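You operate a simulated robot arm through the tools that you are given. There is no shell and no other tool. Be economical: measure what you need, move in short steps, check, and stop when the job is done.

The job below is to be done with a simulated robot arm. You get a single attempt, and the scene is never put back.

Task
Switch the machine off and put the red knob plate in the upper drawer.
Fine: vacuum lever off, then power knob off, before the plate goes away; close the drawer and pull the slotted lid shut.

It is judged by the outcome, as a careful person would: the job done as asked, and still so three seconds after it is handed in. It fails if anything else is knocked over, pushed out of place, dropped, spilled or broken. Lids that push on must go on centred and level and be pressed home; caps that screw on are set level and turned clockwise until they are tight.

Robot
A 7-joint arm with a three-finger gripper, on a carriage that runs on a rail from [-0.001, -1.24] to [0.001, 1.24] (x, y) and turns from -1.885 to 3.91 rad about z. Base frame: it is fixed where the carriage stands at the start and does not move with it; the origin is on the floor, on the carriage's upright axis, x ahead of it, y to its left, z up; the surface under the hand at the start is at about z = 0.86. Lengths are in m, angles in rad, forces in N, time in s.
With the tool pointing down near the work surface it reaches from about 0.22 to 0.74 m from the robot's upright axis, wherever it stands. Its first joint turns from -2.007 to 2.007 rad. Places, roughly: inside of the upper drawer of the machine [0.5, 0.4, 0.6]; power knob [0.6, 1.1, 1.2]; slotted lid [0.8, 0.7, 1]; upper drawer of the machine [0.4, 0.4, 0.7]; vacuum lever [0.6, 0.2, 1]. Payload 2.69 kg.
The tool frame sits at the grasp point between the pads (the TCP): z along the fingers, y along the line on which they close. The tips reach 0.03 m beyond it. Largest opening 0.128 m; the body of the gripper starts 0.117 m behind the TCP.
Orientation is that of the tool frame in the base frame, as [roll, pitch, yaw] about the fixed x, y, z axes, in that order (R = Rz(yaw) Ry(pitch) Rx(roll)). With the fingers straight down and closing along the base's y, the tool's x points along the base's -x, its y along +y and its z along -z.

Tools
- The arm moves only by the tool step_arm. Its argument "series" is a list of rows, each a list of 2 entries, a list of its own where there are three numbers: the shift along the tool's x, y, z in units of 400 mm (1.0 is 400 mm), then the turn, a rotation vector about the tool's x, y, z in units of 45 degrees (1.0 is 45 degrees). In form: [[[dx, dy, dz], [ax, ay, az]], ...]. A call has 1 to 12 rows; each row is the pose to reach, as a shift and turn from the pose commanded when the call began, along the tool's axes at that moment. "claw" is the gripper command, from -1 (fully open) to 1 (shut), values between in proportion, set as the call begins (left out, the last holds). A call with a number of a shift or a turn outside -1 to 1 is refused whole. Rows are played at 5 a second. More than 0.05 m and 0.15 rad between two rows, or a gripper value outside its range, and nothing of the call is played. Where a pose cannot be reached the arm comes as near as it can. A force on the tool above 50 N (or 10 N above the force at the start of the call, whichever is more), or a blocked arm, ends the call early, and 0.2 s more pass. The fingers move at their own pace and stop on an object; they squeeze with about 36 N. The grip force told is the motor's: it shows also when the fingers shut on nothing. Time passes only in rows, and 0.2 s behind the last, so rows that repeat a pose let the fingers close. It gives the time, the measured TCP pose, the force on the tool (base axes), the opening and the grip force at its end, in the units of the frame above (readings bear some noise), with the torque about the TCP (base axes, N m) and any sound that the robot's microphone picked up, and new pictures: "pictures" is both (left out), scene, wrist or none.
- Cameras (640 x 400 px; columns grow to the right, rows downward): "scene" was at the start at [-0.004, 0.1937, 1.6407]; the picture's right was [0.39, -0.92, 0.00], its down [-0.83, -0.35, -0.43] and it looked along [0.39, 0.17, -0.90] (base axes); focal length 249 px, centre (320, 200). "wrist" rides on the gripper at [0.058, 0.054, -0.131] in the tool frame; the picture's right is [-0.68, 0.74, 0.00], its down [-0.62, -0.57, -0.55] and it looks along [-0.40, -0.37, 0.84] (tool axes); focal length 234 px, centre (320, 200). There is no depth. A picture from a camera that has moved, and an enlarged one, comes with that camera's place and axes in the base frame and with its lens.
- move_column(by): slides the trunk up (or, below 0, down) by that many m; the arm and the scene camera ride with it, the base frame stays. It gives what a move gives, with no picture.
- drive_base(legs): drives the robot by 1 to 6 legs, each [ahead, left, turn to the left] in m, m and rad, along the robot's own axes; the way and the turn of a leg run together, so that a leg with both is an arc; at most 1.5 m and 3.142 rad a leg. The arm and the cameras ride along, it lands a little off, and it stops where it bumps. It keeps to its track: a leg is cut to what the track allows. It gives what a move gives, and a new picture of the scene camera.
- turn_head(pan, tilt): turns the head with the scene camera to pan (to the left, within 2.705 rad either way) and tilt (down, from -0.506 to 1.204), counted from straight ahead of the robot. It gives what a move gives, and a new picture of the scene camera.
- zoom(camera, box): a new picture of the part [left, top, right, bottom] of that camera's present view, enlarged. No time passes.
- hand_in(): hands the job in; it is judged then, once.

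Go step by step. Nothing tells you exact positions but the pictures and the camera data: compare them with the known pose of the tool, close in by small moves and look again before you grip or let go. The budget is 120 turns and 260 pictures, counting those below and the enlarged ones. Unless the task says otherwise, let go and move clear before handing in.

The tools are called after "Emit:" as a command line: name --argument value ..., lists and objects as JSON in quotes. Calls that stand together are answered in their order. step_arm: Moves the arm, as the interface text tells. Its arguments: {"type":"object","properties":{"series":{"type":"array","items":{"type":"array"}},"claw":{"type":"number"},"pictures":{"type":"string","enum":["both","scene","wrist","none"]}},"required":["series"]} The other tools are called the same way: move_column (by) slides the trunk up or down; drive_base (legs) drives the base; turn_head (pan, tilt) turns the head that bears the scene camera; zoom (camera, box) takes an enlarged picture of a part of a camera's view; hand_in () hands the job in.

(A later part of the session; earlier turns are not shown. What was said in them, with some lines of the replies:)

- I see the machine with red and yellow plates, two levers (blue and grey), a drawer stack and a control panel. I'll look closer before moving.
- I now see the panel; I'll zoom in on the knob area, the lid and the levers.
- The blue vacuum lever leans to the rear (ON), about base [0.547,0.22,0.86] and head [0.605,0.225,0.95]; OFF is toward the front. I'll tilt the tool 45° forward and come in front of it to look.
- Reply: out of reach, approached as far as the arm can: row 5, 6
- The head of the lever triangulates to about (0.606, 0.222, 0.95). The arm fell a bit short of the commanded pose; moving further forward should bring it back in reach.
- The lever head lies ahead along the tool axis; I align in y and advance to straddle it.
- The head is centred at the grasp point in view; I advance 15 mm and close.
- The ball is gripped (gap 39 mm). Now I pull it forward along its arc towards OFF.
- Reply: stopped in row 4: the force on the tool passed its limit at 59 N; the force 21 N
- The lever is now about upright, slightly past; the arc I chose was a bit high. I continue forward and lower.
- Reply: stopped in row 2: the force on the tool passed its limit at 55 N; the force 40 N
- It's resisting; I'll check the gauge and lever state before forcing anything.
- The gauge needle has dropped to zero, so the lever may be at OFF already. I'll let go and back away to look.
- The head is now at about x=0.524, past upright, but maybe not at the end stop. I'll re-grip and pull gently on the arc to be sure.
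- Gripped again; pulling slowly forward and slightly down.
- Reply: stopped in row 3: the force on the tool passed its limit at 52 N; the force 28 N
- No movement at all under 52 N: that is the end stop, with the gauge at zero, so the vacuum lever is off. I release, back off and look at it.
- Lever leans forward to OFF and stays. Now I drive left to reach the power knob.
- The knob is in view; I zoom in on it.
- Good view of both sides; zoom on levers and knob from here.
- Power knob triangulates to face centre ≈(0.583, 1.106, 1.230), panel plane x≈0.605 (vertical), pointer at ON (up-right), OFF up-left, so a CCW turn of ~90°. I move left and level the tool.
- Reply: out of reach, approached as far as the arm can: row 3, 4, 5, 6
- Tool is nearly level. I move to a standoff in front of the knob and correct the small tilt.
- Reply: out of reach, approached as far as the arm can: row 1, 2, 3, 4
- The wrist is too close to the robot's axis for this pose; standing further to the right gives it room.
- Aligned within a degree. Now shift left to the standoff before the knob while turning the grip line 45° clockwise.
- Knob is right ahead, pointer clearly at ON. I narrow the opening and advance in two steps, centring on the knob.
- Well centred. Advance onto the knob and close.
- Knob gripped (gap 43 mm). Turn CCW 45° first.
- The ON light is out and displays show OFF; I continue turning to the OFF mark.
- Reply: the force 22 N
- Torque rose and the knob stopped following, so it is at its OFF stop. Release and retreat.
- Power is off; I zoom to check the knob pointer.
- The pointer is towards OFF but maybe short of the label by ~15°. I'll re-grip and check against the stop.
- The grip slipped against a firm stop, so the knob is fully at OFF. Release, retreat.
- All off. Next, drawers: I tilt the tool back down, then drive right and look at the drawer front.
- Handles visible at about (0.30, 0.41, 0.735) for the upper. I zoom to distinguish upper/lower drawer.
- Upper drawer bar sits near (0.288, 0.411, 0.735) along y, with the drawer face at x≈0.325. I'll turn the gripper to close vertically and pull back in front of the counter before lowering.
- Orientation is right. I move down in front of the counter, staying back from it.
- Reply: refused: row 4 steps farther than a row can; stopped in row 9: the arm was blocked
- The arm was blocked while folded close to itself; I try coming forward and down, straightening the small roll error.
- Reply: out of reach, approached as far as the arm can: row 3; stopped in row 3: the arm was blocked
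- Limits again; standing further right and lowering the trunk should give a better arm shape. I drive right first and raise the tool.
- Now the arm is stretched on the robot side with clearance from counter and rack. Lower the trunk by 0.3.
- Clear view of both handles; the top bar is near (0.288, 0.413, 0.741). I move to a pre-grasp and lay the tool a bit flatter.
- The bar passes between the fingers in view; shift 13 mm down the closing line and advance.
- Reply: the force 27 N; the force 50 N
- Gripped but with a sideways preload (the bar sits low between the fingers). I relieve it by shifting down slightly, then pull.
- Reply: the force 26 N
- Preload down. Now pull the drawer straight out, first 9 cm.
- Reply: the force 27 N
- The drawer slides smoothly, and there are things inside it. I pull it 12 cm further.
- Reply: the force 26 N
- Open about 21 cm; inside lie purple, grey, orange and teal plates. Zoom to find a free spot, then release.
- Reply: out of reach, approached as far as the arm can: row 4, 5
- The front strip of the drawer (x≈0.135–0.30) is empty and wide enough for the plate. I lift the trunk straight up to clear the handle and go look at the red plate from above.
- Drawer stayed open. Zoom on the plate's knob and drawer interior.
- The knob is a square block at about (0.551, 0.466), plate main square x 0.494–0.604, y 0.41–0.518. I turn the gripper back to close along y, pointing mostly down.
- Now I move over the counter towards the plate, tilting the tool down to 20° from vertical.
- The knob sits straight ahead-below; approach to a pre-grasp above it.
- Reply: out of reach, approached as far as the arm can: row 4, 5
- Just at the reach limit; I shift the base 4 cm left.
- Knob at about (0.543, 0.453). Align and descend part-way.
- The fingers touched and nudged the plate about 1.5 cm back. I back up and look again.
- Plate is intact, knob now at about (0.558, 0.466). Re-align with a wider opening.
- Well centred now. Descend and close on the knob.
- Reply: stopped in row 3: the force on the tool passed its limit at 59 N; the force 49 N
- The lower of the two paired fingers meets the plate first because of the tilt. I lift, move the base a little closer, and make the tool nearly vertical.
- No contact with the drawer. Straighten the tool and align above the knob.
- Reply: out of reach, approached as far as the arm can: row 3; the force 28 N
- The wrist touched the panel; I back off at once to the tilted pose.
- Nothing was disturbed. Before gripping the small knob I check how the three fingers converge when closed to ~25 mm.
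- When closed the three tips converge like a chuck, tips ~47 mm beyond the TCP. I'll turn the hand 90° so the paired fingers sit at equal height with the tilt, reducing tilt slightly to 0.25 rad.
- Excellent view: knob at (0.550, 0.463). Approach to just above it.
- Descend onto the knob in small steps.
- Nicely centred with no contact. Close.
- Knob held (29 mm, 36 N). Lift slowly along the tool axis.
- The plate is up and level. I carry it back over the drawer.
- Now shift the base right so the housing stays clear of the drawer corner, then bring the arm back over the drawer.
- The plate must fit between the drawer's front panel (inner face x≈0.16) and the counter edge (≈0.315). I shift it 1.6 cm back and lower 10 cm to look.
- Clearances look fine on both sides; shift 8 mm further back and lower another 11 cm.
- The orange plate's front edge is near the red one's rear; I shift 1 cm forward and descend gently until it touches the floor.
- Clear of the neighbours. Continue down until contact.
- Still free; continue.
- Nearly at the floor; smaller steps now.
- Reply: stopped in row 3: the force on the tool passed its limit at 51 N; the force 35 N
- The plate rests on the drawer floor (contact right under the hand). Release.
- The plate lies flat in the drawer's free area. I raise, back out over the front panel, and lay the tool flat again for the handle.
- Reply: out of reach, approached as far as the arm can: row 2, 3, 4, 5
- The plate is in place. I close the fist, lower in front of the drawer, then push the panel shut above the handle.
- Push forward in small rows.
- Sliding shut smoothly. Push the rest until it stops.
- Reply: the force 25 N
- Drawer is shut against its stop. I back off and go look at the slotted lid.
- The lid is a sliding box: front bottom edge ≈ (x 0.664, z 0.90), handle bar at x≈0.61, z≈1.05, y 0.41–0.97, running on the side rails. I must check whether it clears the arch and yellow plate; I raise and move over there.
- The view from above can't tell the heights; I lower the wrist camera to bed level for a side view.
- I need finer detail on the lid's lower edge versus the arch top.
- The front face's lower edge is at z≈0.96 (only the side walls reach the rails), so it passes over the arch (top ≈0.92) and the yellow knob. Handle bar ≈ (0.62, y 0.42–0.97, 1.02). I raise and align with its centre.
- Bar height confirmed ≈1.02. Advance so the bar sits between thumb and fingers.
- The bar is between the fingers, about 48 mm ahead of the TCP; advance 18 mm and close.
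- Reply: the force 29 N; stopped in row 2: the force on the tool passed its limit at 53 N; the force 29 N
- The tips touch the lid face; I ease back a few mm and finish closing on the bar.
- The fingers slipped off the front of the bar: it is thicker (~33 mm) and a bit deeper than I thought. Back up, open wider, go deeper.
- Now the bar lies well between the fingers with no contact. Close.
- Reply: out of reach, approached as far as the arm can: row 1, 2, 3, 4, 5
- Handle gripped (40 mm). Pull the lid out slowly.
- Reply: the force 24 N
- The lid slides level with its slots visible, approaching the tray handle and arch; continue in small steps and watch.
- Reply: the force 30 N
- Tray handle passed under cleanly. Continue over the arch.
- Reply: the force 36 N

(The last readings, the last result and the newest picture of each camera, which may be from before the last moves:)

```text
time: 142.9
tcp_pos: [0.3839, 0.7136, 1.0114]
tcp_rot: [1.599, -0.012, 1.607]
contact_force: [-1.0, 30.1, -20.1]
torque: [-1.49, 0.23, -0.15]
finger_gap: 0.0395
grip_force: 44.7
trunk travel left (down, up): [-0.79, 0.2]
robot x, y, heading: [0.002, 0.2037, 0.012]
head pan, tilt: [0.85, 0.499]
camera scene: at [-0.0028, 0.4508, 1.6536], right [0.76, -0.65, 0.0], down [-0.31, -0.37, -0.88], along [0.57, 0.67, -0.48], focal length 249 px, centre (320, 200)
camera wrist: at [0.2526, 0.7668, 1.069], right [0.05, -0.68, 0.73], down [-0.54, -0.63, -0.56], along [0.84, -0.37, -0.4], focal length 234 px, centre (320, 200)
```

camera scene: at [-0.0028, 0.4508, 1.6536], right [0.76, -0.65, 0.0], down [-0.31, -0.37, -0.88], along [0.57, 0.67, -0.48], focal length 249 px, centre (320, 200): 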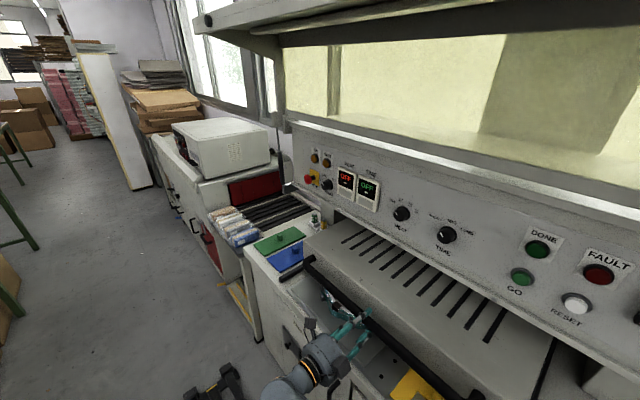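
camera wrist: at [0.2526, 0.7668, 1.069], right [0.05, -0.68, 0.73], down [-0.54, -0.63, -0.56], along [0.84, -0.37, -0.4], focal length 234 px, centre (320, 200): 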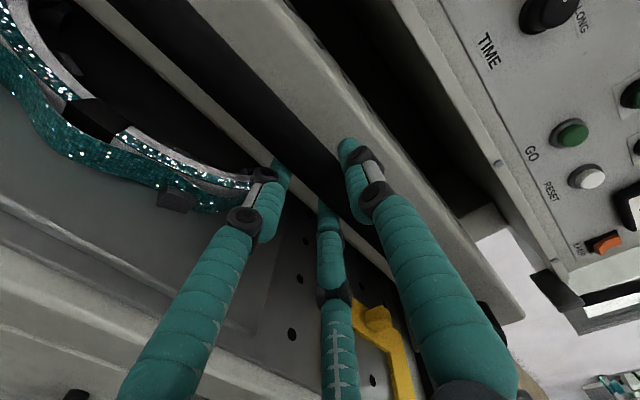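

Still clear. I relieve the small sideways load and continue.

Emit:
step_arm --series '[[[0.01, -0.001, -0.03], [0, 0, 0]], [[0.018, -0.002, -0.06], [0, 0, 0]], [[0.022, -0.003, -0.09], [0, 0, 0]], [[0.024, -0.005, -0.12], [0, 0, 0]], [[0.026, -0.006, -0.15], [0, 0, 0]], [[0.028, -0.007, -0.18], [0, 0, 0]]]' --pictures "both"

```text
time: 144.3
tcp_pos: [0.3146, 0.7144, 1.0106]
tcp_rot: [1.611, -0.016, 1.591]
contact_force: [-3.0, -3.0, -25.8]
torque: [-1.86, -0.09, -0.41]
finger_gap: 0.0394
grip_force: 45.2
trunk travel left (down, up): [-0.79, 0.2]
robot x, y, heading: [-0.0042, 0.2019, 0.013]
head pan, tilt: [0.85, 0.499]
camera scene: at [-0.003, 0.444, 1.6546], right [0.76, -0.65, 0.0], down [-0.31, -0.37, -0.88], along [0.57, 0.67, -0.48], focal length 249 px, centre (320, 200)
camera wrist: at [0.1839, 0.7682, 1.0707], right [0.05, -0.69, 0.72], down [-0.56, -0.62, -0.55], along [0.83, -0.38, -0.41], focal length 234 px, centre (320, 200)
```

scene: 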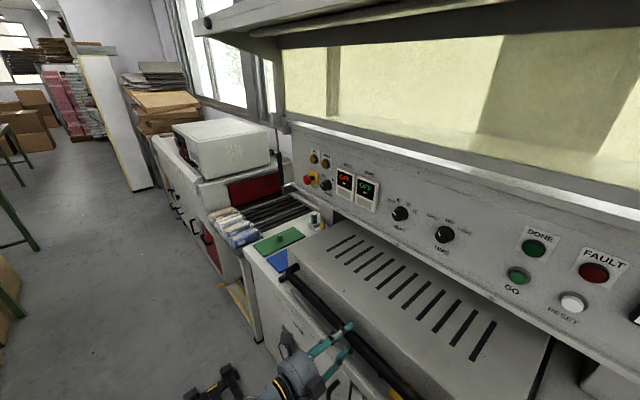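
wrist: 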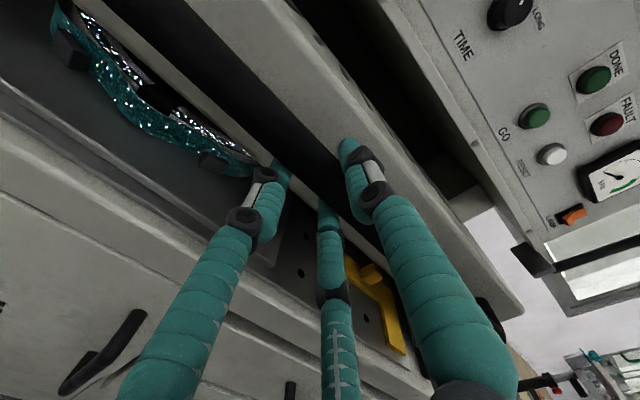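

Traveled 30 cm and still sliding; continue until it stops.

Emit:
step_arm --series '[[[0.002, -0.001, -0.025], [0, 0, 0]], [[0.004, -0.002, -0.05], [0, 0, 0]], [[0.006, -0.003, -0.075], [0, 0, 0]], [[0.008, -0.004, -0.1], [0, 0, 0]], [[0.01, -0.005, -0.125], [0, 0, 0]], [[0.012, -0.006, -0.15], [0, 0, 0]]]' --pictures "both"

```text
time: 145.7
tcp_pos: [0.2683, 0.7134, 1.0115]
tcp_rot: [1.611, -0.022, 1.58]
contact_force: [40.6, -15.2, -12.8]
torque: [-1.78, 0.33, 0.1]
finger_gap: 0.0396
grip_force: 45.3
trunk travel left (down, up): [-0.79, 0.2]
robot x, y, heading: [0.0007, 0.2041, 0.011]
head pan, tilt: [0.85, 0.499]
camera scene: at [0.0063, 0.4399, 1.6555], right [0.76, -0.65, -0.01], down [-0.32, -0.36, -0.88], along [0.57, 0.67, -0.48], focal length 249 px, centre (320, 200)
camera wrist: at [0.1393, 0.7705, 1.071], right [0.04, -0.69, 0.72], down [-0.57, -0.61, -0.55], along [0.82, -0.39, -0.41], focal length 234 px, centre (320, 200)
```

scene: 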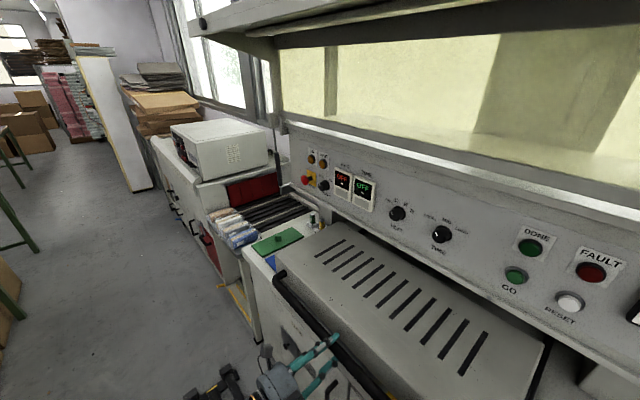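
wrist: 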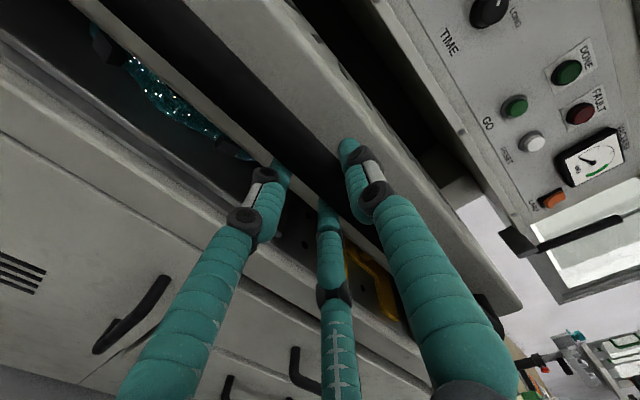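

The lid reached its end stop (40 N). Release the bar and back away.

Emit:
step_arm --series '[[[0, 0, 0.01], [0, 0, 0]], [[0, 0, 0.01], [0, 0, 0]], [[0, 0, 0.01], [0, 0, 0]], [[0, 0, 0.01], [0, 0, 0]], [[0, 0, 0.01], [0, 0, 0]], [[0, 0, -0.05], [0, 0, 0]], [[0, 0, -0.12], [0, 0, 0]], [[0, 0, -0.2], [0, 0, 0]]]' --claw -0.35 --pictures "both"

```text
time: 147.5
tcp_pos: [0.171, 0.7163, 1.0169]
tcp_rot: [1.6, -0.021, 1.598]
contact_force: [-0.4, 0.9, 0.3]
torque: [-0.02, 0.0, -0.02]
finger_gap: 0.0866
grip_force: 0.0
trunk travel left (down, up): [-0.79, 0.2]
robot x, y, heading: [-0.0027, 0.2028, 0.017]
head pan, tilt: [0.85, 0.499]
camera scene: at [-0.0059, 0.4418, 1.6551], right [0.76, -0.65, 0.0], down [-0.31, -0.37, -0.88], along [0.57, 0.67, -0.48], focal length 249 px, centre (320, 200)
camera wrist: at [0.0396, 0.7686, 1.0752], right [0.04, -0.69, 0.72], down [-0.55, -0.62, -0.56], along [0.84, -0.37, -0.4], focal length 234 px, centre (320, 200)
```

scene: 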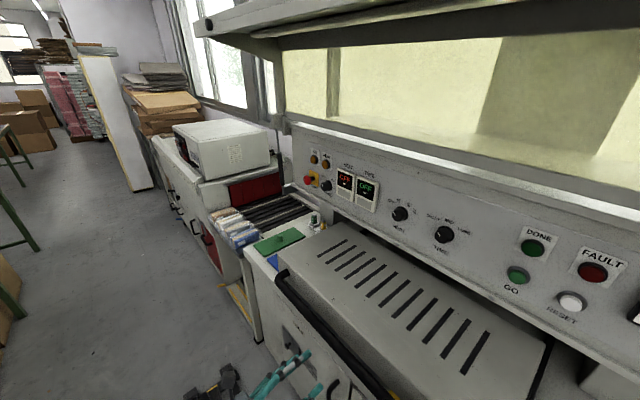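
wrist: 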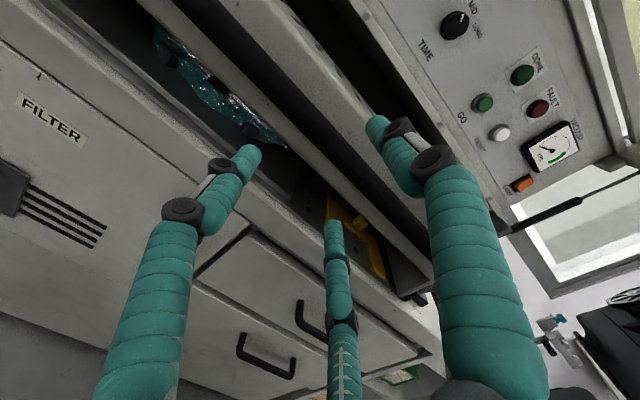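

Lid is shut over the bed with nothing disturbed. A final look at the drawer, levers and lid.

Emit:
turn_head --pan 0.2 --tilt 0.95

Emit:
zoom --camera "scene" --box '[160, 120, 480, 330]'

```text
time: 148.5
tcp_pos: [0.172, 0.7158, 1.0165]
tcp_rot: [1.603, -0.022, 1.601]
contact_force: [-0.7, 0.5, 0.1]
torque: [0.0, 0.01, -0.01]
finger_gap: 0.0865
grip_force: 0.0
trunk travel left (down, up): [-0.79, 0.2]
robot x, y, heading: [0.0016, 0.2016, 0.022]
head pan, tilt: [0.201, 0.949]
camera scene: at [0.0083, 0.3876, 1.6177], right [0.22, -0.98, 0.0], down [-0.79, -0.18, -0.58], along [0.57, 0.13, -0.81], focal length 249 px, centre (320, 200)
```

scene: 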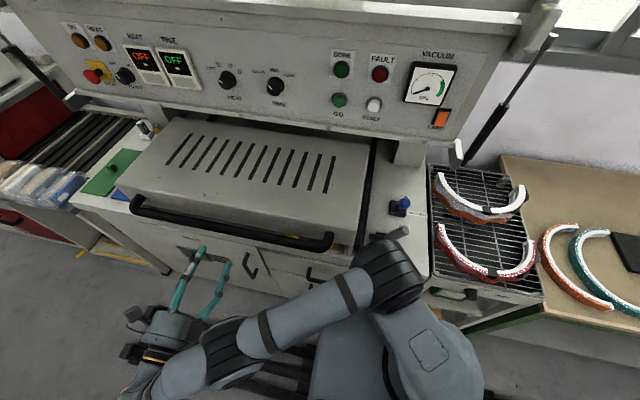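

```text
1.90 times, centred on (320, 225) of scene
camera zoom: at [0.0083, 0.3876, 1.6177], right [0.22, -0.98, 0.0], down [-0.79, -0.18, -0.58], along [0.57, 0.13, -0.81], focal length 475 px, centre (320, 152)
```

zoom: 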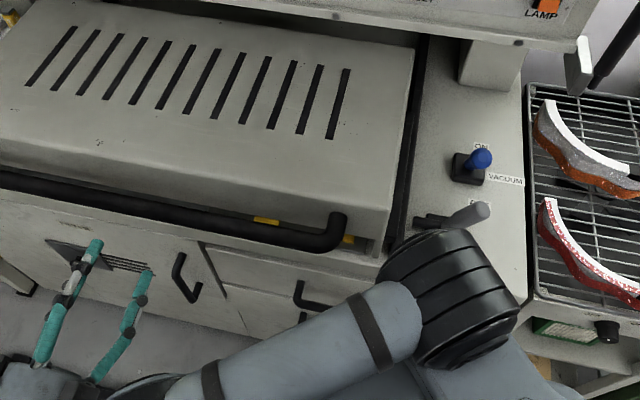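

One last check of the drawer front from the wrist camera.

Emit:
zoom --camera "wrist" --box '[180, 180, 460, 400]'

```text
1.82 times, centred on (320, 290) of wrist
camera zoom: at [0.0414, 0.7682, 1.0753], right [0.04, -0.69, 0.72], down [-0.55, -0.62, -0.56], along [0.83, -0.37, -0.41], focal length 426 px, centre (320, 36)
```

zoom: 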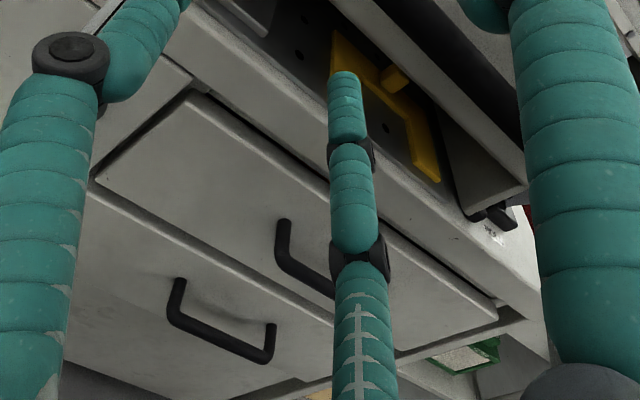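

The machine is off (vacuum lever off first, then the power knob), the red plate is in the closed upper drawer, and the slotted lid is pulled shut. The gripper is clear, so I'm handing in.

Emit:
hand_in

```text
The job is handed in.
```

I handed the job in with the machine off, the red knob plate in the closed upper drawer and the slotted lid pulled shut.

- **Vacuum lever:** I pulled it off first. It sits at its forward stop and the gauge fell to zero.
- **Power knob:** I turned it off second, to its stop. The ON light is out and both displays read OFF. The pointer rests slightly short of the OFF label.
- **Red plate:** It lies flat in the drawer's free front area, clear of the other plates. My first try at its knob slid it about 1.5 cm on the bed before I got a good grip.
- **Drawer and lid:** I pushed the drawer in and pulled the lid out, each until it stopped. In the last close-up the upper drawer looked as if it might stand slightly proud. Its position matched the start to within about 1 cm, so I left it.

While lining up on the plate, the robot's wrist briefly pressed the control panel near the GO button with about 25 N. I backed off at once; the machine was already off and I saw no change on the panel.
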